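You operate a simulated robot arm through the tools that you are given. There is no shell and no other tool. Be economical: measure what you need, move in short steps, check, and stop when the job is done.

You are at the controls of a simulated two-armed robot. One attempt, no reset.

TASK
Open the bench drawer two, fetch the gauge foam from the inside of drawer two and set it on the kit bench shelf, then shut the two. Put one of the test blocks from the inspection bench on top of the strap block. Take the blue clip and put it on top of the panel wiper. Fetch the black shim and set it on top of the black lapping block. Fetch the black packer with the largest size on its label from the kit bench top and set it on the shelf of the inspection bench. Stack the purple cube labelled "ONE" from the kit bench top on top of the purple cube marked "three". Take the test pin that says "TWO" from the kit bench top and leave it on the front edge of the grid bed. Put the white foam on the kit bench top away on the pack table top. Take the 870 white packer from the kit bench top and put it on the front edge of the grid bed. Take the 1520 pink packer from the kit bench top and leave it on the black mat top. Take the purple brush and put it on the oil pad. The order is free.

Only the result counts: the job must be done as asked and must still hold three seconds after the hand-in. Knocking over, shifting, dropping, spilling or breaking anything else fails it.

THE ROBOT
Two 7-joint arms with two-finger grippers on one trunk, on a base that drives. Base frame: it is fixed to the floor where the robot stands at the start and does not move with it; the origin is under the middle of the robot, x ahead of it, y to its left, z up. Readings come in mm, rad, newtons and seconds.
The left shoulder is at the start at [78, 151, 913], the right one opposite. With the tool pointing down near the work surface each hand reaches from about 320 to 800 mm from the robot's upright axis, wherever it stands, measured 20 degrees to its own side. Places, roughly: bench drawer two [500, 0, 700]; black mat top (18x32 cm) [460, -5040, 860]; black packer [500, -3750, 1000]; black shim [500, -2750, 500]; blue clip (5x3x3 cm) [400, -1500, 1300]; front edge of the grid bed (34x20 cm) [-3460, -4100, 900]; gauge foam [500, 0, 750]; kit bench shelf [700, -4600, 300]; lapping block [750, -5250, 1000]; oil pad [750, -500, 750]; pack table top [-2100, -2200, 600]; panel wiper [500, -4250, 1000]; pink packer [500, -5500, 1000]; purple brush (8x4x6 cm) [-2100, -2400, 600]; purple cube [500, -4250, 1000]; shelf of the inspection bench [700, 200, 400]; strap block [-2250, -1250, 750]; test block [500, 0, 1000]; test pin [500, -4500, 750]; white foam [750, -4750, 1000]; white packer [500, -5000, 1000]. Payload 2.54 kg a hand.
The tool frame of a hand sits at the grasp point between the pads (the TCP): z along the fingers, y along the line on which they close. The tips reach 30 mm beyond it. The gripper opens to 116 mm. The gripper's body begins 95 mm behind the TCP.
Orientation is told as [roll, pitch, yaw] about the base's x, y, z axes, in that order, counted from this pose: with the fingers straight down and closing along the base's y, the tool's x points along the base's -x, its y along +y and its z along -z.

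THE INTERFACE
- The arms move only by the tool send_rows. It takes "left_plan", "right_plan" or both (then of equal length, played together; a hand with none holds still); each is a list of rows, each an object of numbers (a shift or turn left out is 0, a gripper value left out holds the last): "tx", "ty", "tz": the shift along the tool's x, y, z in mm; "ax", "ay", "az": the turn, a rotation vector about the tool's x, y, z in rad. In form: [{"tx": .., "ty": .., "tz": .., "ax": .., "ay": .., "az": ..}, ...]. A call has 1 to 8 rows; each row is the pose to reach, as a shift and turn from the pose commanded when the call began, along the tool's axes at that moment. "left_jaw" and "right_jaw" are, for a hand that has rows, the gripper command, from -1 (fully open) to 1 (shut), values between in proportion, set as the call begins (left out, the last holds). Each row takes 0.2 s and may step no farther than 50 mm and 0.15 rad from the row before; otherwise, or with a gripper value out of range, the whole call is refused. Where a pose cannot be reached the arm comes as near as it can. A force on the tool above 40 N (or 10 N above the force at the start of the call, whichever is more), or a blocked arm, ends the call early, and 0.2 s more pass. Each finger travels about 72 mm/s and halts on what it meets, pressing with about 36 N; the grip force reading is that of the motor and also rises with nothing between the fingers. The clock runs only during rows and for 0.2 s after the last one: add rows that repeat a pose to give the fingers time. It gives the time, the measured TCP pose, the force on the tool (base axes), the opening and the grip force at its end, in the units of the frame above (readings bear some noise), with the torque about the TCP (base axes, N m) and any sound that the robot's microphone picked up.
- Cameras (640 x 400 px; columns grow to the right, rows downward): "scene" is now at [148.2, -16.6, 1020.2]; the picture's right is [-0.21, -0.98, 0.00], its down [-0.65, 0.14, -0.75] and it looks along [0.73, -0.16, -0.67] (base axes); focal length 214 px, centre (320, 200). "left" rides on the left gripper at [69, 15, -122] in its tool frame; the picture's right is [-0.21, 0.98, 0.00], its down [-0.83, -0.18, -0.53] and it looks along [-0.52, -0.11, 0.85] (tool axes); focal length 251 px, centre (320, 200). "right" rides on the right gripper at [69, -15, -122] in its tool frame; the picture's right is [0.21, 0.98, 0.00], its down [-0.83, 0.18, -0.53] and it looks along [-0.52, 0.11, 0.85] (tool axes); focal length 251 px, centre (320, 200). There is no depth. A picture from a camera that has moved, and an enlarged one, comes with that camera's place and axes in the base frame and with its lens.
- get_image(camera): a new picture of that camera. It takes no simulated time.
- raise_lower(by): slides the trunk up (or, below 0, down) by that many mm; the arms and the scene camera ride with it, the base frame stays. It gives what a move gives, with no picture.
- steer(legs): drives the robot by 1 to 6 legs, each [ahead, left, turn to the left] in mm, mm and rad, along the robot's own axes; the way and the turn of a leg run together, so that a leg with both is an arc; at most 1500 mm and 3.142 rad a leg. The arms and the cameras ride along, it lands a little off, and it stops where it bumps. It gives what a move gives.
- turn_head(pan, tilt): turns the head with the scene camera to pan (to the left, within 1.396 rad either way) and tilt (down, from -0.506 to 1.204), counted from straight ahead of the robot. It gives what a move gives.
- enlarge(camera, box): a new picture of the part [left, top, right, bottom] of that camera's present view, enlarged. It takes no simulated time.
- close_job(): hands the job in; it is judged then, once.

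Work in short steps. Places have to be worked out from the pictures, the camera data and where the tool is seen: move nearer, look again, correct. Check each grasp and each placing, and mend what went wrong. You have 567 turns and 370 pictures in all, those below and enlarged ones among them. Open the grippers and draw the arms clear of the work before you hand the job in, unless the task says otherwise; then end with one line.

The tools are called after "Emit:" as name(argument=value, ...) on one line, values as JSON. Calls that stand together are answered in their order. send_rows: Moves the arms, as the interface text tells. Its arguments: {"type":"object","properties":{"left_plan":{"type":"array"},"left_jaw":{"type":"number"},"right_plan":{"type":"array"},"right_jaw":{"type":"number"}},"required":[]} The other tools are called the same way: raise_lower (by) slides the trunk up or down; steer (legs) drives the base; turn_head (pan, tilt) turns the head that bears the scene camera; get_image (camera) takes a picture; enlarge (camera, box) takes an enlarged picture of a part of a camera's view; close_job () hands the job in.

At the start:

```text
time_s: 0.0
left_ee_pos: [442.9, 189.6, 1130.2]
left_tool_rot: [0.0, 0.0, 0.0]
left_ft_force: [0.5, 0.6, -0.6]
left_wrist_torque: [0.01, 0.0, 0.04]
left_opening: 116.2
left_grip_force: 0.1
right_ee_pos: [311.2, -121.4, 1055.9]
right_tool_rot: [0.003, -0.001, 0.0]
right_ft_force: [0.4, 0.1, 0.0]
right_wrist_torque: [0.02, -0.02, 0.01]
right_opening: 115.8
right_grip_force: 0.0
trunk travel left (down, up): [-150.0, 139.0]
robot x, y, heading: [5.0, -0.7, -0.002]
head pan, tilt: [-0.211, 0.73]
```

scene: 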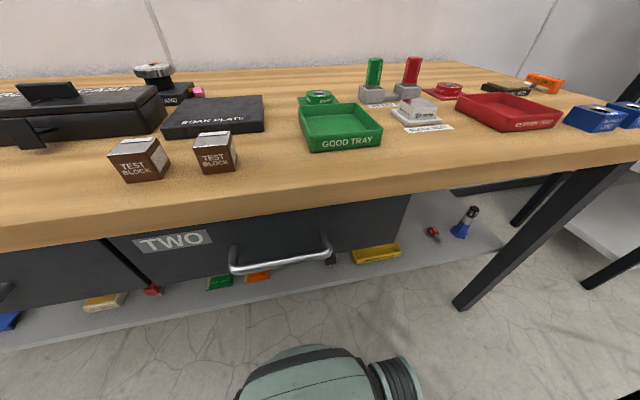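
right: 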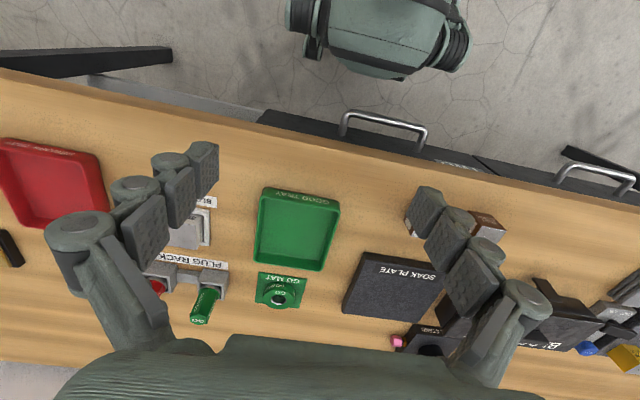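
left: 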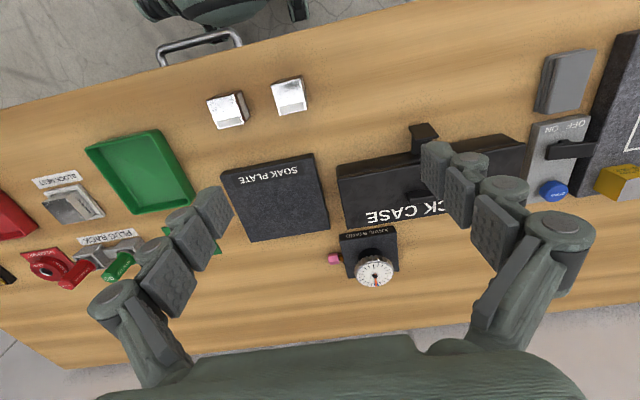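

I'll start by looking at the drawer and its handle with the head tilted down, and enlarge the bench top.

Emit:
turn_head(pan=0.0, tilt=0.75)

Emit:
get_image(camera="scene")

Emit:
enlarge(camera="scene", box=[120, 180, 440, 380])

```text
time_s: 0.7
left_ee_pos: [441.7, 190.7, 1129.8]
left_tool_rot: [0.0, 0.0, -0.002]
left_ft_force: [0.6, 0.6, 0.2]
left_wrist_torque: [0.02, -0.01, 0.0]
left_opening: 116.0
left_grip_force: 0.1
right_ee_pos: [311.3, -120.6, 1055.9]
right_tool_rot: [0.003, 0.001, -0.001]
right_ft_force: [-0.1, 0.1, 0.4]
right_wrist_torque: [-0.01, 0.03, 0.01]
right_opening: 116.3
right_grip_force: 0.1
trunk travel left (down, up): [-150.0, 139.0]
robot x, y, heading: [1.3, 1.3, 0.002]
head pan, tilt: [0.0, 0.75]
```

```text
366 pictures are left
camera scene: at [149.2, 0.9, 1018.4], right [0.0, -1.0, 0.0], down [-0.68, 0.0, -0.73], along [0.73, 0.0, -0.68], focal length 214 px, centre (320, 200)
```

scene: 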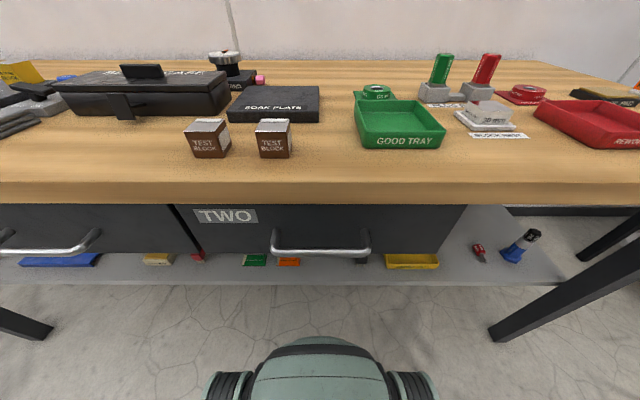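

```text
2.00 times, centred on (280, 280) of scene
camera zoom: at [149.2, 0.9, 1018.4], right [0.0, -1.0, 0.0], down [-0.68, 0.0, -0.73], along [0.73, 0.0, -0.68], focal length 429 px, centre (400, 40)
```

zoom: 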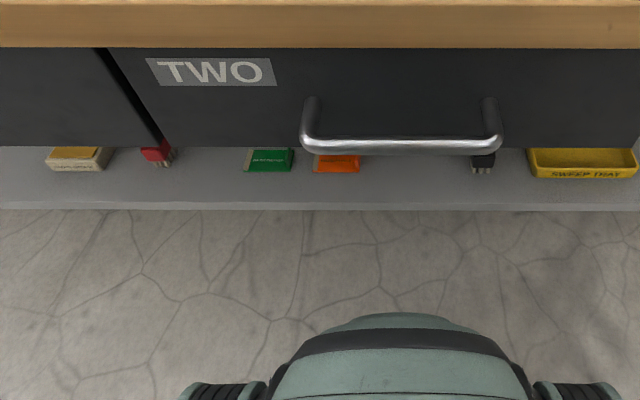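

The handle bar of TWO triangulates to about [325, 0, 748], with the bench front edge near x=350 and z≈860. I need room for a forward-pointing grip, so I back off 350 mm.

Emit:
steer(legs=[[-350, 0, 0]])

Emit:
get_image(camera="scene")

```text
time_s: 3.0
left_ee_pos: [89.7, 189.4, 1130.5]
left_tool_rot: [0.0, -0.001, -0.001]
left_ft_force: [0.3, 0.0, -0.3]
left_wrist_torque: [0.02, -0.01, 0.02]
left_opening: 116.0
left_grip_force: 0.0
right_ee_pos: [-42.2, -120.2, 1055.3]
right_tool_rot: [0.002, 0.0, 0.0]
right_ft_force: [0.4, -0.9, -0.3]
right_wrist_torque: [-0.02, 0.0, 0.02]
right_opening: 116.1
right_grip_force: 0.1
trunk travel left (down, up): [-150.0, 139.0]
robot x, y, heading: [-349.6, 0.2, 0.002]
head pan, tilt: [0.0, 0.75]
```

```text
364 pictures are left
camera scene: at [-202.7, 1.0, 1018.5], right [0.0, -1.0, 0.0], down [-0.68, 0.0, -0.73], along [0.73, 0.0, -0.68], focal length 214 px, centre (320, 200)
```

scene: 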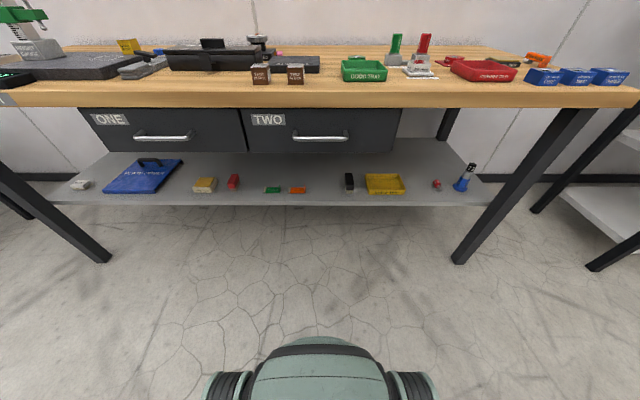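

Handle refined to about [330, 0, 750], the shelf front to x≈458, z≈368, and the drawer front bottom to z≈690. I move the right hand ahead while turning it to point forward with vertical closing.

Emit:
send_rows(right_plan=[{"tx": -37, "ax": -0.0863, "ay": -0.0863, "az": 0.0863}, {"tx": -74, "ax": -0.1726, "ay": -0.1726, "az": 0.1726}, {"tx": -111, "ax": -0.2589, "ay": -0.2589, "az": 0.2589}, {"tx": -148, "ax": -0.3452, "ay": -0.3452, "az": 0.3452}, {"tx": -185, "ax": -0.4315, "ay": -0.4315, "az": 0.4315}, {"tx": -222, "ax": -0.5178, "ay": -0.5178, "az": 0.5178}, {"tx": -260, "ax": -0.6045, "ay": -0.6045, "az": 0.6045}])

Emit:
send_rows(right_plan=[{"ax": -0.0863, "ay": -0.0863, "az": 0.0863}, {"ax": -0.1726, "ay": -0.1726, "az": 0.1726}, {"ax": -0.2589, "ay": -0.2589, "az": 0.2589}, {"ax": -0.3452, "ay": -0.3452, "az": 0.3452}, {"ax": -0.4315, "ay": -0.4315, "az": 0.4315}, {"ax": -0.5178, "ay": -0.5178, "az": 0.5178}, {"ax": -0.6045, "ay": -0.6045, "az": 0.6045}])

```text
time_s: 4.6
left_ee_pos: [91.0, 189.9, 1129.9]
left_tool_rot: [-0.001, 0.001, -0.001]
left_ft_force: [0.5, 0.0, -0.1]
left_wrist_torque: [0.0, 0.04, 0.0]
left_opening: 116.0
left_grip_force: 0.1
right_ee_pos: [219.7, -122.3, 1054.3]
right_tool_rot: [0.789, -0.339, -0.79]
right_ft_force: [0.4, 0.2, -0.5]
right_wrist_torque: [-0.03, -0.01, -0.04]
right_opening: 116.1
right_grip_force: 0.0
trunk travel left (down, up): [-150.0, 139.0]
robot x, y, heading: [-350.8, -0.5, 0.002]
head pan, tilt: [0.0, 0.75]
```

```text
time_s: 6.2
left_ee_pos: [90.8, 191.0, 1128.4]
left_tool_rot: [-0.001, 0.001, 0.001]
left_ft_force: [-0.9, -0.2, -1.3]
left_wrist_torque: [0.03, -0.03, 0.05]
left_opening: 116.1
left_grip_force: 0.0
right_ee_pos: [220.2, -120.8, 1055.2]
right_tool_rot: [1.574, 0.003, -1.573]
right_ft_force: [0.3, 0.4, -0.3]
right_wrist_torque: [0.01, 0.01, 0.01]
right_opening: 116.2
right_grip_force: 0.1
trunk travel left (down, up): [-150.0, 139.0]
robot x, y, heading: [-349.1, -0.8, -0.001]
head pan, tilt: [0.0, 0.75]
```

The right hand now points along +x as wanted. I lower it in front of the handle with a smaller opening.

Emit:
send_rows(right_plan=[{"tx": 17, "ty": -43}, {"tx": 34, "ty": -87}, {"tx": 51, "ty": -131}, {"tx": 68, "ty": -174}, {"tx": 86, "ty": -218}, {"tx": 103, "ty": -261}, {"tx": 121, "ty": -305}, {"tx": 121, "ty": -305}], right_jaw=0.0)

Emit:
get_image(camera="right")

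Emit:
get_image(camera="scene")

```text
time_s: 8.0
left_ee_pos: [91.9, 190.6, 1130.2]
left_tool_rot: [0.0, 0.001, 0.001]
left_ft_force: [-0.7, -0.7, 0.2]
left_wrist_torque: [-0.03, 0.03, 0.05]
left_opening: 115.9
left_grip_force: 0.1
right_ee_pos: [218.6, 0.8, 749.5]
right_tool_rot: [1.572, 0.0, -1.57]
right_ft_force: [-0.2, -0.3, 0.0]
right_wrist_torque: [0.0, 0.01, 0.0]
right_opening: 58.1
right_grip_force: 0.0
trunk travel left (down, up): [-150.0, 139.0]
robot x, y, heading: [-350.4, -1.4, -0.001]
head pan, tilt: [0.0, 0.75]
```

```text
363 pictures are left
camera right: at [96.5, 69.5, 735.7], right [0.0, 0.21, 0.98], down [-0.53, -0.83, 0.18], along [0.85, -0.52, 0.11], focal length 251 px, centre (320, 200)
```

right: 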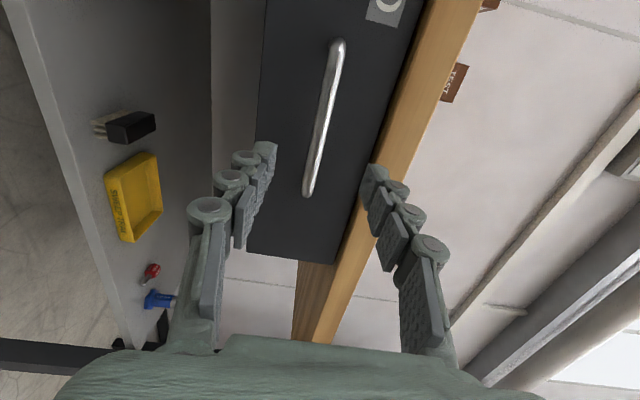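

```text
362 pictures are left
camera scene: at [-202.4, 1.0, 1018.4], right [0.0, -1.0, 0.0], down [-0.68, 0.0, -0.73], along [0.73, 0.0, -0.68], focal length 214 px, centre (320, 200)
```

scene: 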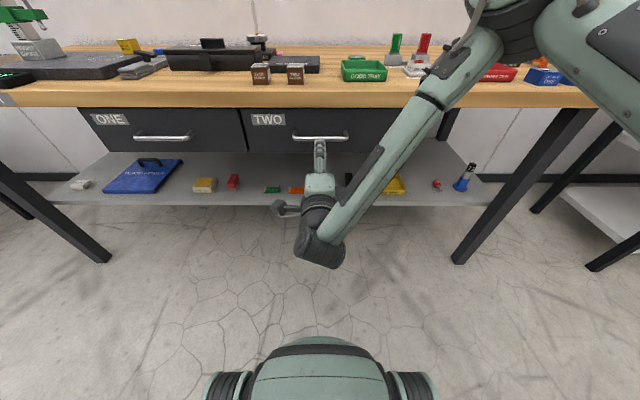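

Bar is between the fingers at z≈750. I advance 100 mm and close.

Emit:
send_rows(right_plan=[{"tz": 40}, {"tz": 80}, {"tz": 102}])

Emit:
send_rows(right_plan=[{"tz": 0}, {"tz": 0}, {"tz": 0}, {"tz": 0}], right_jaw=1.0)

Emit:
get_image(camera="right")

```text
time_s: 8.8
left_ee_pos: [90.7, 190.5, 1129.5]
left_tool_rot: [0.001, -0.001, 0.001]
left_ft_force: [-0.5, -0.3, 0.7]
left_wrist_torque: [-0.01, 0.02, 0.0]
left_opening: 115.9
left_grip_force: 0.2
right_ee_pos: [320.6, 0.6, 750.1]
right_tool_rot: [1.569, 0.003, -1.571]
right_ft_force: [-0.2, 0.2, -0.2]
right_wrist_torque: [0.02, 0.01, 0.0]
right_opening: 58.0
right_grip_force: 0.1
trunk travel left (down, up): [-150.0, 139.0]
robot x, y, heading: [-351.6, 0.7, -0.003]
head pan, tilt: [0.0, 0.75]
```

```text
time_s: 9.8
left_ee_pos: [92.7, 189.4, 1128.6]
left_tool_rot: [-0.001, 0.0, 0.0]
left_ft_force: [0.8, -0.2, 0.6]
left_wrist_torque: [0.0, 0.01, 0.0]
left_opening: 115.9
left_grip_force: 0.1
right_ee_pos: [320.9, 1.3, 750.2]
right_tool_rot: [1.568, 0.0, -1.57]
right_ft_force: [0.1, 0.2, -3.3]
right_wrist_torque: [-0.02, 0.01, 0.05]
right_opening: 12.5
right_grip_force: 39.1
trunk travel left (down, up): [-150.0, 139.0]
robot x, y, heading: [-351.7, -0.5, 0.003]
head pan, tilt: [0.0, 0.75]
```

```text
361 pictures are left
camera right: at [198.9, 70.4, 736.0], right [0.0, 0.21, 0.98], down [-0.53, -0.83, 0.18], along [0.85, -0.52, 0.11], focal length 251 px, centre (320, 200)
```

right: 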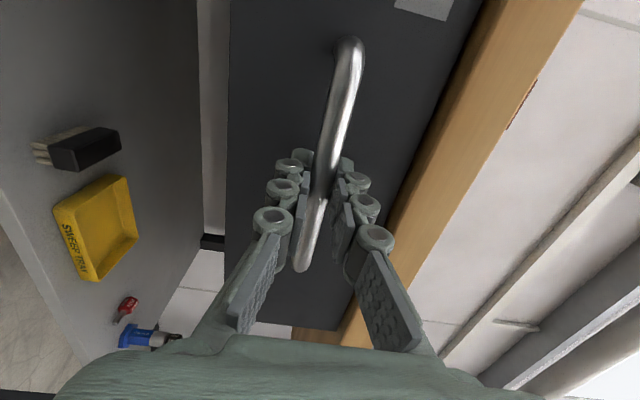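

The bar is gripped (12.5 mm). I pull the drawer by driving back 260 mm.

Emit:
steer(legs=[[-260, 0, 0]])

Emit:
get_image(camera="scene")

```text
time_s: 11.7
left_ee_pos: [-164.9, 190.9, 1129.0]
left_tool_rot: [-0.002, 0.002, 0.0]
left_ft_force: [0.1, 1.2, -0.8]
left_wrist_torque: [0.0, -0.01, 0.0]
left_opening: 116.1
left_grip_force: 0.0
right_ee_pos: [64.1, 2.6, 749.0]
right_tool_rot: [1.567, 0.0, -1.568]
right_ft_force: [1.2, 11.6, -7.3]
right_wrist_torque: [-0.03, 0.08, 0.57]
right_opening: 12.7
right_grip_force: 38.9
trunk travel left (down, up): [-150.0, 139.0]
robot x, y, heading: [-608.2, 3.4, -0.002]
head pan, tilt: [0.0, 0.75]
```

```text
360 pictures are left
camera scene: at [-458.7, 1.6, 1018.2], right [0.0, -1.0, 0.0], down [-0.68, 0.0, -0.73], along [0.73, 0.0, -0.68], focal length 214 px, centre (320, 200)
```

scene: 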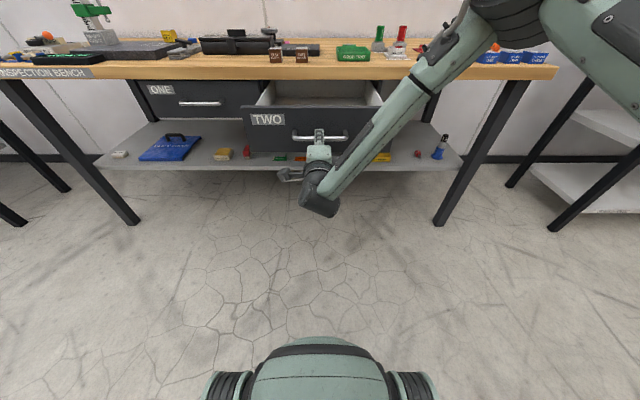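

Drawer is out by about 257 mm. I release, back the hand off and raise it beside the body.

Emit:
send_rows(right_plan=[{"tz": 0}, {"tz": 0}, {"tz": -40}, {"tz": -80}, {"tz": -80, "ty": 50}, {"tz": -80, "ty": 100}, {"tz": -80, "ty": 150}, {"tz": -80, "ty": 200}], right_jaw=0.0)

Emit:
send_rows(right_plan=[{"tx": -40, "ty": 40}, {"tx": -80, "ty": 80}, {"tx": -120, "ty": 80}, {"tx": -160, "ty": 80}, {"tx": -200, "ty": 80}])

Emit:
get_image(camera="scene")

```text
time_s: 13.5
left_ee_pos: [-165.0, 189.0, 1130.1]
left_tool_rot: [0.0, 0.0, 0.0]
left_ft_force: [0.3, 0.3, 0.2]
left_wrist_torque: [0.01, 0.01, -0.02]
left_opening: 116.3
left_grip_force: 0.1
right_ee_pos: [-15.6, -0.3, 950.1]
right_tool_rot: [1.569, 0.0, -1.567]
right_ft_force: [0.4, 0.6, 0.4]
right_wrist_torque: [0.0, 0.03, -0.01]
right_opening: 57.9
right_grip_force: 0.1
trunk travel left (down, up): [-150.0, 139.0]
robot x, y, heading: [-609.6, 1.5, 0.002]
head pan, tilt: [0.0, 0.75]
```

```text
refused: row 1 steps farther than a row can; nothing moved
```

```text
359 pictures are left
camera scene: at [-459.4, 0.9, 1018.4], right [0.0, -1.0, 0.0], down [-0.68, 0.0, -0.73], along [0.73, 0.0, -0.68], focal length 214 px, centre (320, 200)
```

scene: 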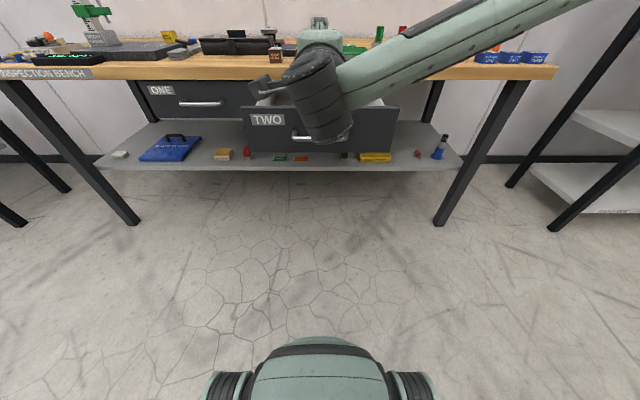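

Release worked. I turn the right hand back to pointing down while moving it to the right and up.

Emit:
send_rows(right_plan=[{"tx": -30, "ty": 15, "ax": 0.0863, "ay": 0.0863, "az": -0.0863}, {"tx": -60, "ty": 30, "ax": 0.1726, "ay": 0.1726, "az": -0.1726}, {"tx": -90, "ty": 45, "ax": 0.2589, "ay": 0.2589, "az": -0.2589}, {"tx": -120, "ty": 60, "ax": 0.3452, "ay": 0.3452, "az": -0.3452}, {"tx": -150, "ty": 75, "ax": 0.4315, "ay": 0.4315, "az": -0.4315}, {"tx": -180, "ty": 90, "ax": 0.5178, "ay": 0.5178, "az": -0.5178}, {"tx": -210, "ty": 105, "ax": 0.6045, "ay": 0.6045, "az": -0.6045}])

Emit:
send_rows(right_plan=[{"ax": 0.0863, "ay": 0.0863, "az": -0.0863}, {"ax": 0.1726, "ay": 0.1726, "az": -0.1726}, {"ax": 0.2589, "ay": 0.2589, "az": -0.2589}, {"ax": 0.3452, "ay": 0.3452, "az": -0.3452}, {"ax": 0.4315, "ay": 0.4315, "az": -0.4315}, {"ax": 0.5178, "ay": 0.5178, "az": -0.5178}, {"ax": 0.6045, "ay": 0.6045, "az": -0.6045}])

Emit:
steer(legs=[[200, 0, 0]])

Emit:
get_image(camera="scene")

Emit:
get_image(camera="left")

```text
time_s: 15.1
left_ee_pos: [-165.6, 189.8, 1129.2]
left_tool_rot: [0.0, 0.0, -0.001]
left_ft_force: [-0.2, -0.2, 0.9]
left_wrist_torque: [-0.01, 0.01, 0.0]
left_opening: 115.9
left_grip_force: 0.0
right_ee_pos: [-15.8, -208.0, 1057.1]
right_tool_rot: [0.786, -0.338, -0.78]
right_ft_force: [-0.2, 0.7, 0.5]
right_wrist_torque: [0.03, 0.0, 0.01]
right_opening: 58.0
right_grip_force: 0.1
trunk travel left (down, up): [-150.0, 139.0]
robot x, y, heading: [-606.5, -0.6, 0.0]
head pan, tilt: [0.0, 0.75]
```

```text
time_s: 16.7
left_ee_pos: [-166.0, 190.6, 1129.8]
left_tool_rot: [-0.001, 0.0, -0.002]
left_ft_force: [0.4, 0.0, 0.3]
left_wrist_torque: [-0.02, 0.01, -0.01]
left_opening: 115.9
left_grip_force: 0.0
right_ee_pos: [-16.7, -207.3, 1057.3]
right_tool_rot: [0.002, 0.001, 0.005]
right_ft_force: [0.1, 0.7, -0.4]
right_wrist_torque: [0.02, -0.04, 0.02]
right_opening: 58.1
right_grip_force: 0.0
trunk travel left (down, up): [-150.0, 139.0]
robot x, y, heading: [-609.3, -0.7, -0.001]
head pan, tilt: [0.0, 0.75]
```

```text
time_s: 18.3
left_ee_pos: [33.2, 190.4, 1128.5]
left_tool_rot: [0.001, 0.0, 0.0]
left_ft_force: [-0.4, 0.1, 0.1]
left_wrist_torque: [-0.02, 0.01, 0.0]
left_opening: 116.1
left_grip_force: 0.0
right_ee_pos: [183.8, -207.3, 1055.2]
right_tool_rot: [0.002, 0.001, 0.003]
right_ft_force: [0.3, -0.6, 0.0]
right_wrist_torque: [-0.03, 0.03, 0.0]
right_opening: 58.1
right_grip_force: 0.0
trunk travel left (down, up): [-150.0, 139.0]
robot x, y, heading: [-411.2, -1.1, 0.004]
head pan, tilt: [0.0, 0.75]
```

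```text
358 pictures are left
camera scene: at [-260.3, 1.2, 1018.3], right [0.0, -1.0, 0.0], down [-0.68, 0.0, -0.73], along [0.73, 0.0, -0.68], focal length 214 px, centre (320, 200)
```

scene: 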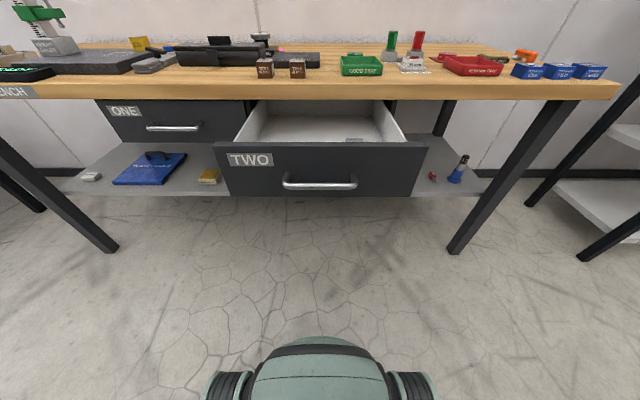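

```text
357 pictures are left
camera left: at [-36.2, 205.8, 1251.3], right [0.21, 0.98, 0.0], down [0.83, -0.18, 0.53], along [0.52, -0.11, -0.85], focal length 251 px, centre (320, 200)
```

left: 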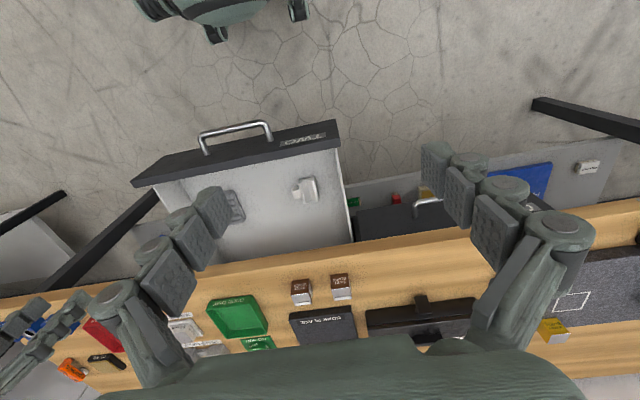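

I enlarge the drawer interior to tell the things inside apart.

Emit:
enlarge(camera="left", box=[180, 130, 380, 260])

```text
3.08 times, centred on (280, 195) of left
camera zoom: at [-36.2, 205.8, 1251.3], right [0.21, 0.98, 0.0], down [0.83, -0.18, 0.53], along [0.52, -0.11, -0.85], focal length 774 px, centre (443, 215)
```

zoom: 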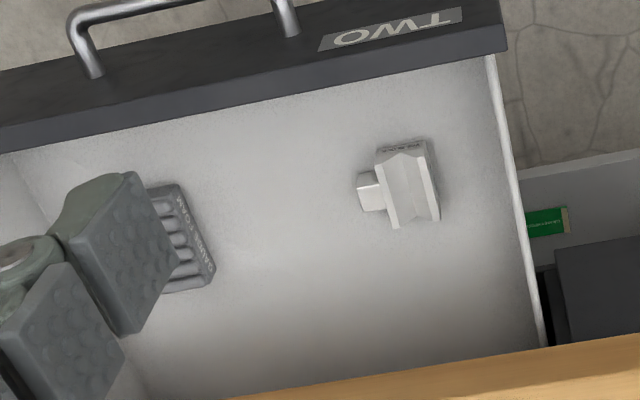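

A white notched block lies near y≈110 and a dark ridged one near y≈-86. I move the left hand over the drawer to read the labels.

Emit:
send_rows(left_plan=[{"tx": -33, "ty": -22, "tz": 22}, {"tx": -66, "ty": -44, "tz": 44}, {"tx": -99, "ty": -66, "tz": 66}, {"tx": -132, "ty": -88, "tz": 88}, {"tx": -165, "ty": -110, "tz": 110}, {"tx": -197, "ty": -130, "tz": 130}])

Emit:
get_image(camera="left")

Emit:
enlarge(camera="right", box=[320, 0, 640, 200])

```text
time_s: 19.7
left_ee_pos: [231.8, 59.5, 999.4]
left_tool_rot: [0.001, 0.001, 0.004]
left_ft_force: [0.7, 0.6, -0.1]
left_wrist_torque: [0.03, 0.01, -0.03]
left_opening: 115.8
left_grip_force: 0.0
right_ee_pos: [182.7, -207.7, 1054.6]
right_tool_rot: [0.003, 0.003, 0.003]
right_ft_force: [-0.2, 0.5, -0.3]
right_wrist_torque: [-0.02, 0.01, -0.03]
right_opening: 58.0
right_grip_force: 0.1
trunk travel left (down, up): [-150.0, 139.0]
robot x, y, heading: [-410.5, -3.0, -0.004]
head pan, tilt: [0.0, 0.75]
```

```text
355 pictures are left
camera left: at [162.1, 75.8, 1120.6], right [0.21, 0.98, 0.0], down [0.83, -0.18, 0.53], along [0.52, -0.11, -0.85], focal length 251 px, centre (320, 200)
```

left: 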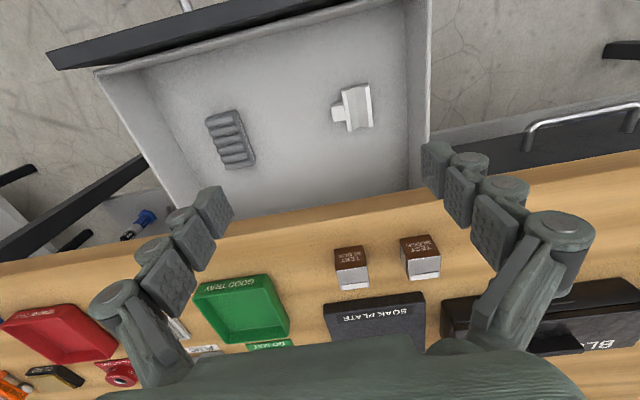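

```text
2.00 times, centred on (480, 100) of right
camera zoom: at [114.7, -223.9, 1178.2], right [-0.22, 0.98, 0.0], down [0.83, 0.18, 0.53], along [0.52, 0.12, -0.85], focal length 503 px, centre (0, 400)
```

zoom: 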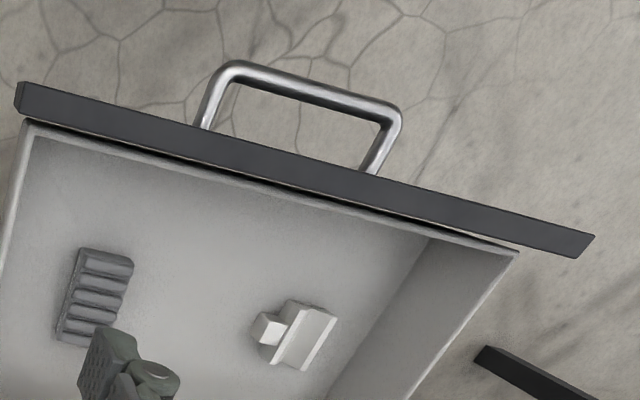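

Emit:
enlarge(camera="left", box=[190, 60, 400, 190])

```text
3.05 times, centred on (295, 125) of left
camera zoom: at [162.1, 75.8, 1120.6], right [0.21, 0.98, 0.0], down [0.83, -0.18, 0.53], along [0.52, -0.11, -0.85], focal length 766 px, centre (396, 429)
```

zoom: 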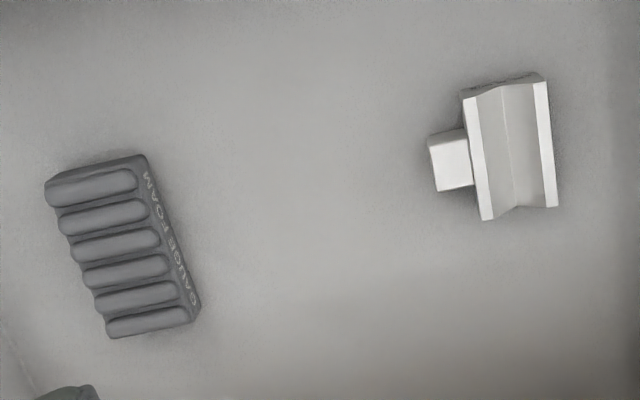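

The dark block is the GAUGE FOAM, centre ≈ [263, -96], top ≈ 720, long axis near x (about +7°). I shift the left hand away and bring the right one above it.

Emit:
send_rows(left_plan=[{"ty": 40}, {"ty": 80}, {"ty": 120}, {"ty": 150}, {"ty": 150}, {"ty": 150}], right_plan=[{"tx": 0}, {"tx": -20, "ty": 25, "tz": 25}, {"tx": -40, "ty": 50, "tz": 50, "az": -0.06}, {"tx": -60, "ty": 80, "tz": 80, "az": -0.12}, {"tx": -80, "ty": 111, "tz": 110, "az": -0.12}, {"tx": -80, "ty": 111, "tz": 155, "az": -0.12}], right_jaw=-0.6)

Emit:
get_image(camera="right")

```text
time_s: 21.1
left_ee_pos: [231.0, 210.9, 1000.4]
left_tool_rot: [0.001, 0.002, 0.001]
left_ft_force: [-1.2, 0.2, 0.4]
left_wrist_torque: [0.03, 0.0, -0.01]
left_opening: 115.8
left_grip_force: 0.0
right_ee_pos: [262.6, -96.5, 900.2]
right_tool_rot: [0.002, 0.0, 0.125]
right_ft_force: [0.4, -1.4, 0.7]
right_wrist_torque: [-0.02, -0.03, -0.04]
right_opening: 92.8
right_grip_force: 0.0
trunk travel left (down, up): [-150.0, 139.0]
robot x, y, heading: [-411.5, -4.3, -0.003]
head pan, tilt: [0.0, 0.75]
```

```text
352 pictures are left
camera right: at [196.0, -119.8, 1022.9], right [-0.33, 0.94, 0.0], down [0.8, 0.28, 0.53], along [0.5, 0.18, -0.85], focal length 251 px, centre (320, 200)
```

right: 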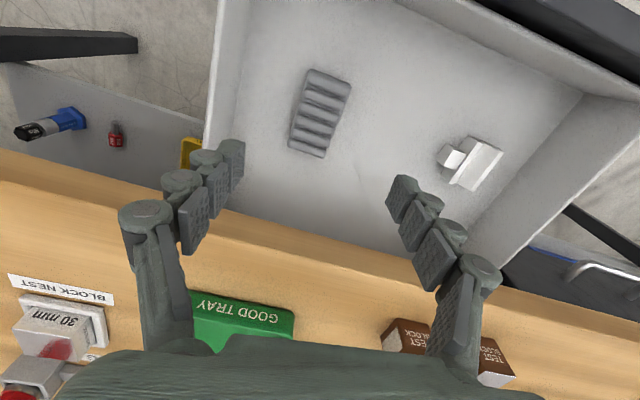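

Foam is centred under the gripper and aligned. I descend to TCP z≈728 in two steps, watching the force.

Emit:
send_rows(right_plan=[{"tz": 45}, {"tz": 90}, {"tz": 130}, {"tz": 160}, {"tz": 172}])

Emit:
get_image(camera="right")

```text
time_s: 22.3
left_ee_pos: [230.3, 210.9, 998.2]
left_tool_rot: [0.0, -0.001, 0.0]
left_ft_force: [-0.5, -0.5, 0.1]
left_wrist_torque: [0.01, 0.02, 0.02]
left_opening: 116.0
left_grip_force: 0.1
right_ee_pos: [263.3, -95.6, 728.3]
right_tool_rot: [0.0, 0.002, 0.122]
right_ft_force: [-0.9, -0.1, -0.6]
right_wrist_torque: [0.01, -0.01, 0.0]
right_opening: 92.9
right_grip_force: 0.0
trunk travel left (down, up): [-150.0, 139.0]
robot x, y, heading: [-413.8, -0.1, -0.005]
head pan, tilt: [0.0, 0.75]
```

```text
351 pictures are left
camera right: at [196.2, -120.0, 851.3], right [-0.33, 0.94, 0.0], down [0.8, 0.28, 0.53], along [0.5, 0.18, -0.85], focal length 251 px, centre (320, 200)
```

right: 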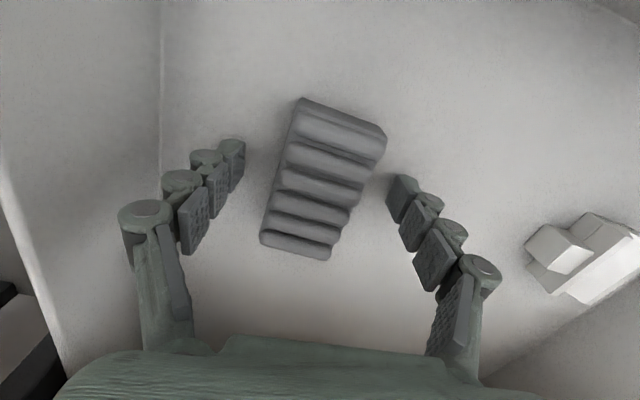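

Aligned; I go 10 mm lower for a fuller grip and close.

Emit:
send_rows(right_plan=[{"tz": 6}, {"tz": 10}, {"tz": 10}])

Emit:
send_rows(right_plan=[{"tz": 0}, {"tz": 0}, {"tz": 0}, {"tz": 0}], right_jaw=1.0)

Emit:
send_rows(right_plan=[{"tz": -40}, {"tz": -90}, {"tz": -140}, {"tz": -190}, {"tz": -240}, {"tz": -290}])

Emit:
get_image(camera="right")

```text
time_s: 23.1
left_ee_pos: [227.4, 210.7, 1000.9]
left_tool_rot: [0.001, -0.002, 0.0]
left_ft_force: [-0.5, 0.1, -0.2]
left_wrist_torque: [0.0, -0.03, 0.02]
left_opening: 115.9
left_grip_force: 0.1
right_ee_pos: [262.8, -96.7, 724.2]
right_tool_rot: [0.002, -0.008, 0.122]
right_ft_force: [0.7, -4.2, 28.5]
right_wrist_torque: [-0.61, 0.08, 0.04]
right_opening: 92.1
right_grip_force: 19.2
trunk travel left (down, up): [-150.0, 139.0]
robot x, y, heading: [-408.8, 0.9, -0.001]
head pan, tilt: [0.0, 0.75]
```

```text
time_s: 23.6
left_ee_pos: [228.2, 209.9, 1002.2]
left_tool_rot: [-0.001, -0.002, -0.001]
left_ft_force: [0.1, -1.1, -1.1]
left_wrist_torque: [-0.02, -0.01, -0.02]
left_opening: 116.0
left_grip_force: 0.0
right_ee_pos: [266.0, -98.8, 733.5]
right_tool_rot: [0.001, -0.023, 0.117]
right_ft_force: [1.5, -10.1, 36.8]
right_wrist_torque: [-0.85, 0.12, 0.09]
right_opening: 49.2
right_grip_force: 24.6
trunk travel left (down, up): [-150.0, 139.0]
robot x, y, heading: [-411.4, -3.3, 0.0]
head pan, tilt: [0.0, 0.75]
stopped in row 2 (right hand): the force on the tool passed its limit at 44 N (the readings are from after the stop); the commanded pose is now the measured one
```

```text
time_s: 25.0
left_ee_pos: [229.5, 212.6, 1000.4]
left_tool_rot: [-0.002, -0.002, 0.003]
left_ft_force: [0.8, 1.0, 0.0]
left_wrist_torque: [-0.12, -0.05, 0.0]
left_opening: 115.9
left_grip_force: 0.0
right_ee_pos: [260.9, -95.0, 1015.1]
right_tool_rot: [0.005, -0.011, 0.13]
right_ft_force: [-0.3, -1.5, -0.2]
right_wrist_torque: [0.19, 0.07, -0.03]
right_opening: 48.2
right_grip_force: 35.9
trunk travel left (down, up): [-150.0, 139.0]
robot x, y, heading: [-412.2, 0.1, 0.003]
head pan, tilt: [0.0, 0.75]
```

```text
350 pictures are left
camera right: at [193.4, -119.0, 1136.6], right [-0.34, 0.94, 0.0], down [0.79, 0.28, 0.54], along [0.51, 0.19, -0.84], focal length 251 px, centre (320, 200)
```

right: 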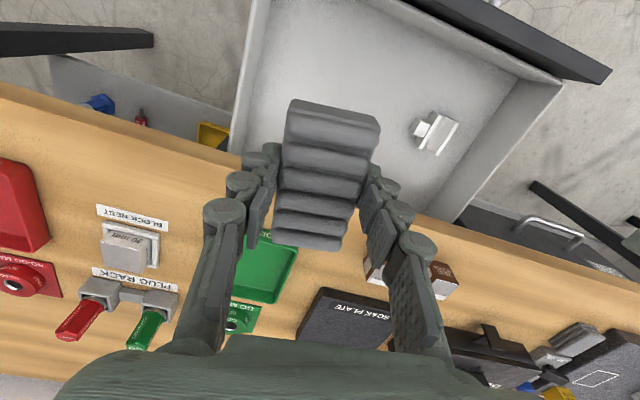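

Foam is held (48 mm, 36 N). Next the left hand takes a test block (left one ≈ [424, 153], top ≈ 897); I drive forward 110 mm and position the left hand above it.

Emit:
steer(legs=[[110, 0, 0]])

Emit:
send_rows(left_plan=[{"tx": -30, "ty": -20}, {"tx": -60, "ty": -40}, {"tx": -84, "ty": -58}, {"tx": -84, "ty": -58}], left_jaw=-0.55)

Emit:
get_image(camera="left")

```text
time_s: 26.2
left_ee_pos: [340.5, 210.4, 998.8]
left_tool_rot: [-0.002, 0.001, -0.002]
left_ft_force: [1.0, -0.2, 0.6]
left_wrist_torque: [0.02, 0.01, 0.03]
left_opening: 116.0
left_grip_force: 0.1
right_ee_pos: [372.4, -97.9, 1011.9]
right_tool_rot: [0.001, -0.007, 0.122]
right_ft_force: [0.7, 0.6, -0.1]
right_wrist_torque: [0.01, 0.03, 0.0]
right_opening: 47.8
right_grip_force: 35.9
trunk travel left (down, up): [-150.0, 139.0]
robot x, y, heading: [-296.7, 1.1, -0.001]
head pan, tilt: [0.0, 0.75]
```

```text
time_s: 27.2
left_ee_pos: [386.3, 166.8, 997.5]
left_tool_rot: [0.001, -0.001, 0.001]
left_ft_force: [-0.1, 0.3, -1.4]
left_wrist_torque: [-0.02, -0.02, 0.02]
left_opening: 89.9
left_grip_force: 0.0
left hand out of reach, approached as far as the arm can: row 2, 3, 4
right_ee_pos: [372.7, -98.1, 1013.9]
right_tool_rot: [0.002, -0.01, 0.122]
right_ft_force: [0.6, -0.1, -0.4]
right_wrist_torque: [-0.02, 0.0, 0.03]
right_opening: 47.7
right_grip_force: 35.9
trunk travel left (down, up): [-150.0, 139.0]
robot x, y, heading: [-298.4, 4.2, 0.004]
head pan, tilt: [0.0, 0.75]
```

```text
349 pictures are left
camera left: at [318.0, 182.6, 1119.6], right [0.21, 0.98, 0.0], down [0.83, -0.18, 0.53], along [0.52, -0.12, -0.85], focal length 251 px, centre (320, 200)
```

left: 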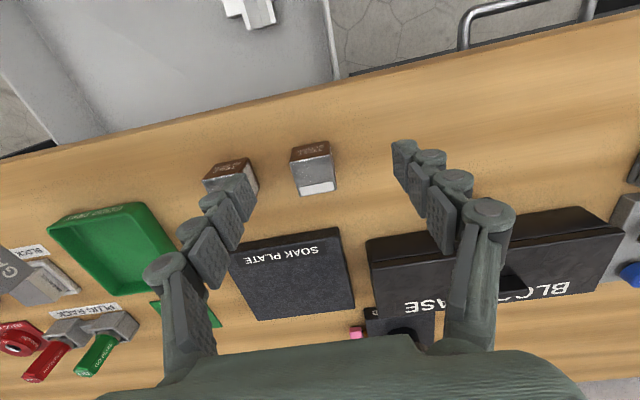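

The block is out of reach at this height, so I'll shut the drawer first. I drive back, move the right hand aside, and bring the left hand in front of the drawer.

Emit:
steer(legs=[[-125, 0, 0]])

Emit:
send_rows(left_plan=[{"tx": 34, "ty": -16}, {"tx": 68, "ty": -32}, {"tx": 102, "ty": -48}, {"tx": 136, "ty": -64}, {"tx": 170, "ty": -80}, {"tx": 204, "ty": -96}, {"tx": 238, "ty": -112}, {"tx": 268, "ty": -127}], right_plan=[{"ty": -20}, {"ty": -40}, {"ty": -60}, {"ty": -80}, {"ty": -100}, {"ty": -120}, {"ty": -130}, {"ty": -130}], left_jaw=1.0)

Emit:
get_image(camera="scene")

```text
time_s: 28.5
left_ee_pos: [262.5, 165.5, 997.9]
left_tool_rot: [-0.001, -0.002, -0.003]
left_ft_force: [-0.1, -0.5, -0.3]
left_wrist_torque: [-0.01, -0.01, -0.01]
left_opening: 90.1
left_grip_force: 0.0
right_ee_pos: [247.4, -99.2, 1013.3]
right_tool_rot: [0.002, -0.009, 0.12]
right_ft_force: [0.5, -0.2, 0.3]
right_wrist_torque: [0.0, 0.0, 0.02]
right_opening: 47.9
right_grip_force: 36.3
trunk travel left (down, up): [-150.0, 139.0]
robot x, y, heading: [-423.4, -2.5, -0.003]
head pan, tilt: [0.0, 0.75]
```

```text
time_s: 30.3
left_ee_pos: [-6.7, 40.9, 998.0]
left_tool_rot: [-0.001, -0.001, 0.001]
left_ft_force: [-0.1, -0.7, 0.4]
left_wrist_torque: [0.01, 0.0, 0.0]
left_opening: 0.1
left_grip_force: 28.5
right_ee_pos: [250.9, -225.6, 1004.1]
right_tool_rot: [0.001, -0.011, 0.119]
right_ft_force: [-0.3, 0.7, 0.3]
right_wrist_torque: [-0.01, 0.01, -0.01]
right_opening: 47.8
right_grip_force: 36.5
right hand out of reach, approached as far as the arm can: row 5, 6, 7, 8
trunk travel left (down, up): [-150.0, 139.0]
robot x, y, heading: [-424.5, -3.2, -0.002]
head pan, tilt: [0.0, 0.75]
```

```text
348 pictures are left
camera scene: at [-275.4, 0.9, 1018.4], right [0.0, -1.0, 0.0], down [-0.68, 0.0, -0.73], along [0.73, 0.0, -0.68], focal length 214 px, centre (320, 200)
```

scene: 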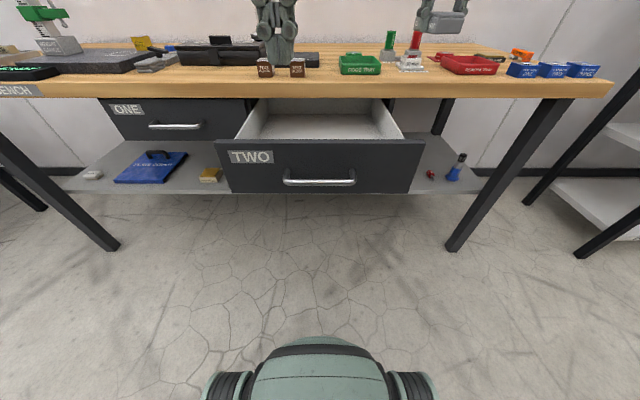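

Left fist is in front of the drawer. I lower it to z≈758, and pull the right hand back and up a little for clearance.

Emit:
send_rows(left_plan=[{"tz": 40}, {"tz": 80}, {"tz": 120}, {"tz": 160}, {"tz": 200}, {"tz": 238}], right_plan=[{"tx": 30, "tz": -10}, {"tx": 60, "tz": -20}, {"tx": 90, "tz": -30}, {"tx": 120, "tz": -40}, {"tx": 120, "tz": -50}, {"tx": 120, "tz": -60}])

Emit:
steer(legs=[[322, 0, 0]])

Emit:
get_image(camera="scene")

```text
time_s: 31.7
left_ee_pos: [-5.7, 40.5, 759.9]
left_tool_rot: [0.0, 0.0, -0.001]
left_ft_force: [0.2, -0.5, -0.2]
left_wrist_torque: [0.02, -0.02, 0.02]
left_opening: 0.2
left_grip_force: 28.7
right_ee_pos: [131.6, -240.6, 1064.4]
right_tool_rot: [0.002, -0.009, 0.12]
right_ft_force: [0.8, -0.3, -0.3]
right_wrist_torque: [-0.01, 0.01, -0.02]
right_opening: 47.9
right_grip_force: 35.6
trunk travel left (down, up): [-150.0, 139.0]
robot x, y, heading: [-423.9, 4.0, 0.0]
head pan, tilt: [0.0, 0.75]
```

```text
time_s: 34.0
left_ee_pos: [309.3, 38.7, 757.9]
left_tool_rot: [0.004, 0.015, -0.016]
left_ft_force: [-2.8, -0.4, -0.1]
left_wrist_torque: [-0.02, 0.04, -0.02]
left_opening: 0.1
left_grip_force: 28.9
right_ee_pos: [453.9, -241.1, 1063.7]
right_tool_rot: [0.001, -0.008, 0.118]
right_ft_force: [-0.3, -0.3, -0.4]
right_wrist_torque: [0.01, -0.02, -0.01]
right_opening: 47.7
right_grip_force: 35.3
trunk travel left (down, up): [-150.0, 139.0]
robot x, y, heading: [-105.2, -4.7, -0.001]
head pan, tilt: [0.0, 0.75]
stopped in leg 1: the force on the tool passed its limit at 42 N (the readings are from after the stop); the commanded pose is now the measured one
```

```text
347 pictures are left
camera scene: at [46.8, 0.1, 1018.4], right [0.0, -1.0, 0.0], down [-0.68, 0.0, -0.73], along [0.73, 0.0, -0.68], focal length 214 px, centre (320, 200)
```

scene: 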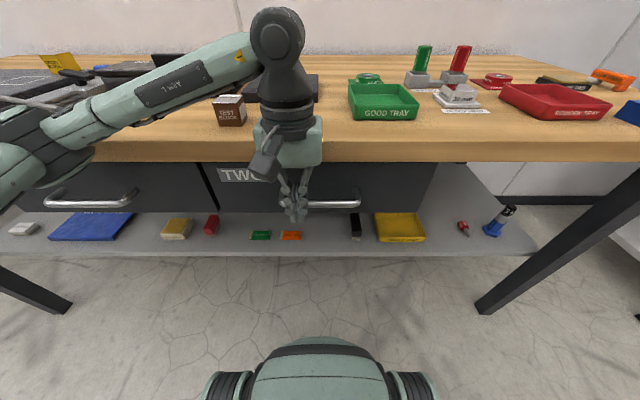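

The drawer shut against its stop. I back the left hand off, raise it and go over the left test block.

Emit:
send_rows(left_plan=[{"tx": 40}, {"tx": 60}, {"tx": 60, "tz": -50}, {"tx": 60, "tz": -100}, {"tx": 60, "tz": -150}, {"tx": 60, "tz": -200}, {"tx": 60, "tz": -242}])

Emit:
send_rows(left_plan=[{"tx": -35, "ty": 23}, {"tx": -70, "ty": 46}, {"tx": -105, "ty": 69}, {"tx": -140, "ty": 92}, {"tx": -175, "ty": 114}, {"tx": -175, "ty": 114}], left_jaw=-0.55)

Emit:
get_image(camera="left")

Emit:
get_image(camera="scene")

```text
time_s: 35.6
left_ee_pos: [255.0, 37.6, 1001.0]
left_tool_rot: [0.003, 0.016, -0.018]
left_ft_force: [-0.1, -0.6, 0.2]
left_wrist_torque: [-0.02, -0.02, 0.02]
left_opening: 0.0
left_grip_force: 28.5
right_ee_pos: [453.9, -242.1, 1064.4]
right_tool_rot: [0.002, -0.01, 0.119]
right_ft_force: [0.2, 0.3, -0.6]
right_wrist_torque: [0.01, 0.02, 0.0]
right_opening: 47.9
right_grip_force: 36.5
trunk travel left (down, up): [-150.0, 139.0]
robot x, y, heading: [-105.0, -0.1, -0.006]
head pan, tilt: [0.0, 0.75]
```

```text
time_s: 37.0
left_ee_pos: [430.9, 149.8, 999.0]
left_tool_rot: [0.004, 0.015, -0.018]
left_ft_force: [-0.2, -0.5, 0.0]
left_wrist_torque: [0.04, -0.03, 0.02]
left_opening: 90.1
left_grip_force: 0.0
right_ee_pos: [454.0, -241.8, 1064.8]
right_tool_rot: [0.003, -0.01, 0.12]
right_ft_force: [0.6, -0.2, -0.2]
right_wrist_torque: [-0.03, -0.02, 0.02]
right_opening: 47.9
right_grip_force: 35.4
trunk travel left (down, up): [-150.0, 139.0]
robot x, y, heading: [-102.8, 1.8, -0.002]
head pan, tilt: [0.0, 0.75]
```

```text
346 pictures are left
camera left: at [363.5, 166.8, 1121.5], right [0.23, 0.97, 0.0], down [0.83, -0.2, 0.52], along [0.51, -0.12, -0.85], focal length 251 px, centre (320, 200)
```

left: 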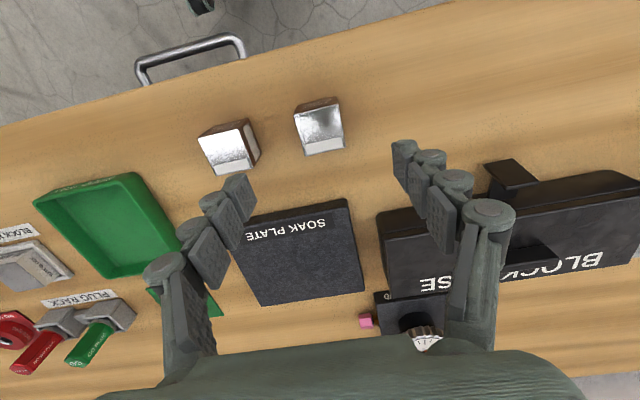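

```text
345 pictures are left
camera scene: at [47.0, 0.1, 1018.4], right [0.0, -1.0, 0.0], down [-0.68, 0.0, -0.73], along [0.73, 0.0, -0.68], focal length 214 px, centre (320, 200)
```

scene: 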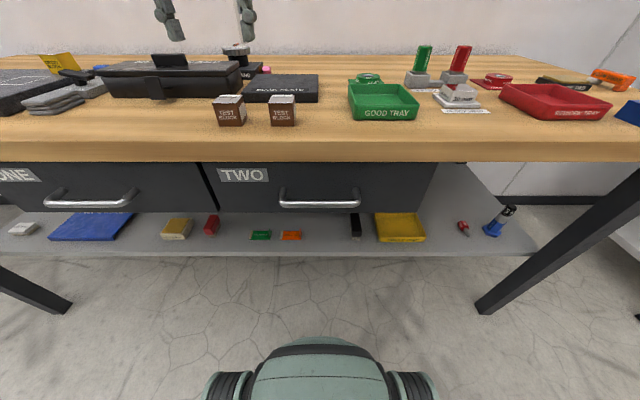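

Block centre ≈ [427, 152] with slight yaw -0.09. I align and descend to z≈886, then grip.

Emit:
send_rows(left_plan=[{"tx": 4, "ty": 2, "tz": 40, "az": 0.06}, {"tx": 4, "ty": 2, "tz": 80, "az": 0.06}, {"tx": 4, "ty": 2, "tz": 112, "az": 0.06}])

Emit:
get_image(camera="left")

```text
time_s: 37.8
left_ee_pos: [425.2, 153.7, 885.4]
left_tool_rot: [0.001, 0.016, -0.076]
left_ft_force: [0.5, 0.2, -0.7]
left_wrist_torque: [-0.03, 0.02, 0.01]
left_opening: 89.9
left_grip_force: 0.0
right_ee_pos: [453.3, -241.2, 1063.2]
right_tool_rot: [0.001, -0.009, 0.119]
right_ft_force: [-0.3, -0.1, -0.6]
right_wrist_torque: [-0.04, 0.0, 0.0]
right_opening: 48.0
right_grip_force: 35.5
trunk travel left (down, up): [-150.0, 139.0]
robot x, y, heading: [-101.0, -0.0, -0.005]
head pan, tilt: [0.0, 0.75]
```

```text
344 pictures are left
camera left: at [359.1, 172.6, 1009.0], right [0.29, 0.96, 0.0], down [0.82, -0.25, 0.52], along [0.5, -0.15, -0.85], focal length 251 px, centre (320, 200)
```

left: 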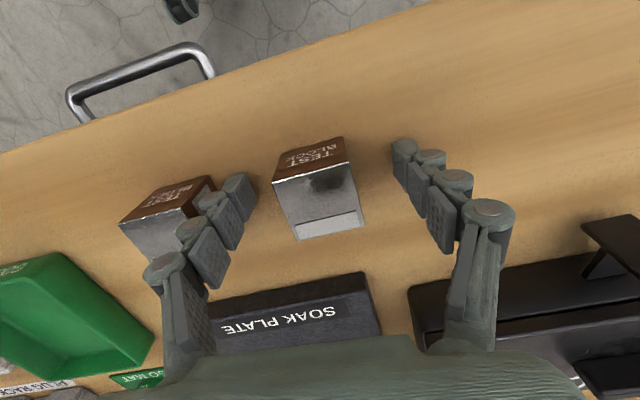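

The block is between the fingers. I close and lift.

Emit:
send_rows(left_plan=[{"tz": 0}, {"tz": 0}, {"tz": 0}, {"tz": -30}, {"tz": -70}, {"tz": -110}, {"tz": -150}], left_jaw=1.0)

Emit:
get_image(camera="left")

```text
time_s: 39.4
left_ee_pos: [426.5, 151.4, 1036.1]
left_tool_rot: [0.004, 0.015, -0.078]
left_ft_force: [-0.1, 0.2, -5.6]
left_wrist_torque: [0.0, 0.02, 0.04]
left_opening: 39.1
left_grip_force: 36.5
right_ee_pos: [453.8, -241.4, 1064.1]
right_tool_rot: [0.001, -0.01, 0.118]
right_ft_force: [-0.4, -0.3, -0.6]
right_wrist_torque: [0.01, -0.02, -0.01]
right_opening: 47.9
right_grip_force: 36.0
trunk travel left (down, up): [-150.0, 139.0]
robot x, y, heading: [-101.5, 0.9, 0.002]
head pan, tilt: [0.0, 0.75]
```

```text
343 pictures are left
camera left: at [360.4, 171.4, 1159.6], right [0.29, 0.96, 0.0], down [0.82, -0.25, 0.52], along [0.5, -0.15, -0.85], focal length 251 px, centre (320, 200)
```

left: 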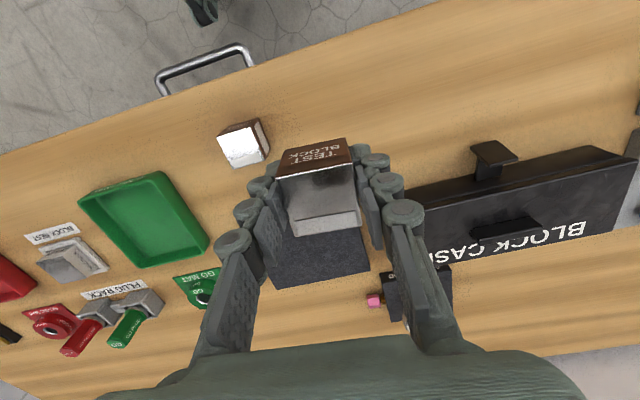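

Held (39 mm). I back away from the bench 700 mm and look around toward the right for the strap block and the pack table.

Emit:
steer(legs=[[-700, 0, 0], [0, 0, -2.3]])

Emit:
turn_head(pan=0.0, tilt=0.45)

Emit:
get_image(camera="scene")

```text
time_s: 48.8
left_ee_pos: [-1039.4, -496.2, 1035.6]
left_tool_rot: [0.004, 0.017, -2.375]
left_ft_force: [0.6, -0.7, -4.0]
left_wrist_torque: [0.02, 0.02, -0.02]
left_opening: 39.1
left_grip_force: 36.1
right_ee_pos: [-1350.4, -255.5, 1063.1]
right_tool_rot: [0.002, -0.009, -2.179]
right_ft_force: [-0.2, -0.2, 1.2]
right_wrist_torque: [0.0, 0.03, 0.0]
right_opening: 47.9
right_grip_force: 36.0
trunk travel left (down, up): [-150.0, 139.0]
robot x, y, heading: [-797.7, -0.1, -2.302]
head pan, tilt: [0.0, 0.75]
```

```text
time_s: 49.6
left_ee_pos: [-1038.6, -497.6, 1035.2]
left_tool_rot: [0.001, 0.018, -2.376]
left_ft_force: [-0.6, -0.4, -5.6]
left_wrist_torque: [0.01, -0.04, 0.0]
left_opening: 39.2
left_grip_force: 35.8
right_ee_pos: [-1350.3, -256.2, 1063.5]
right_tool_rot: [0.002, -0.009, -2.18]
right_ft_force: [-0.1, 0.0, 0.3]
right_wrist_torque: [0.0, -0.04, 0.02]
right_opening: 47.6
right_grip_force: 36.4
trunk travel left (down, up): [-150.0, 139.0]
robot x, y, heading: [-799.9, -0.7, -2.3]
head pan, tilt: [0.0, 0.45]
```

```text
342 pictures are left
camera scene: at [-909.3, -118.6, 1044.7], right [-0.75, 0.67, 0.0], down [0.29, 0.33, -0.9], along [-0.6, -0.67, -0.44], focal length 214 px, centre (320, 200)
```

scene: 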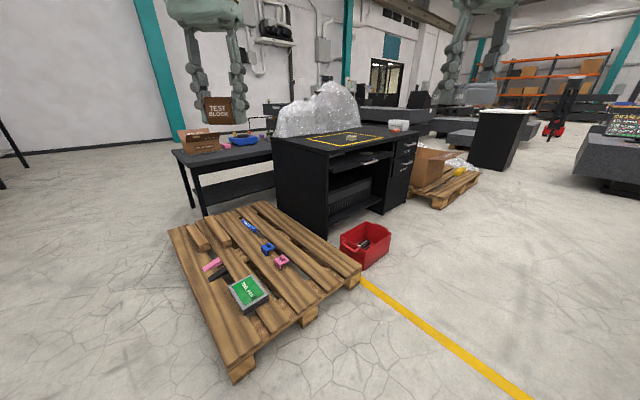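

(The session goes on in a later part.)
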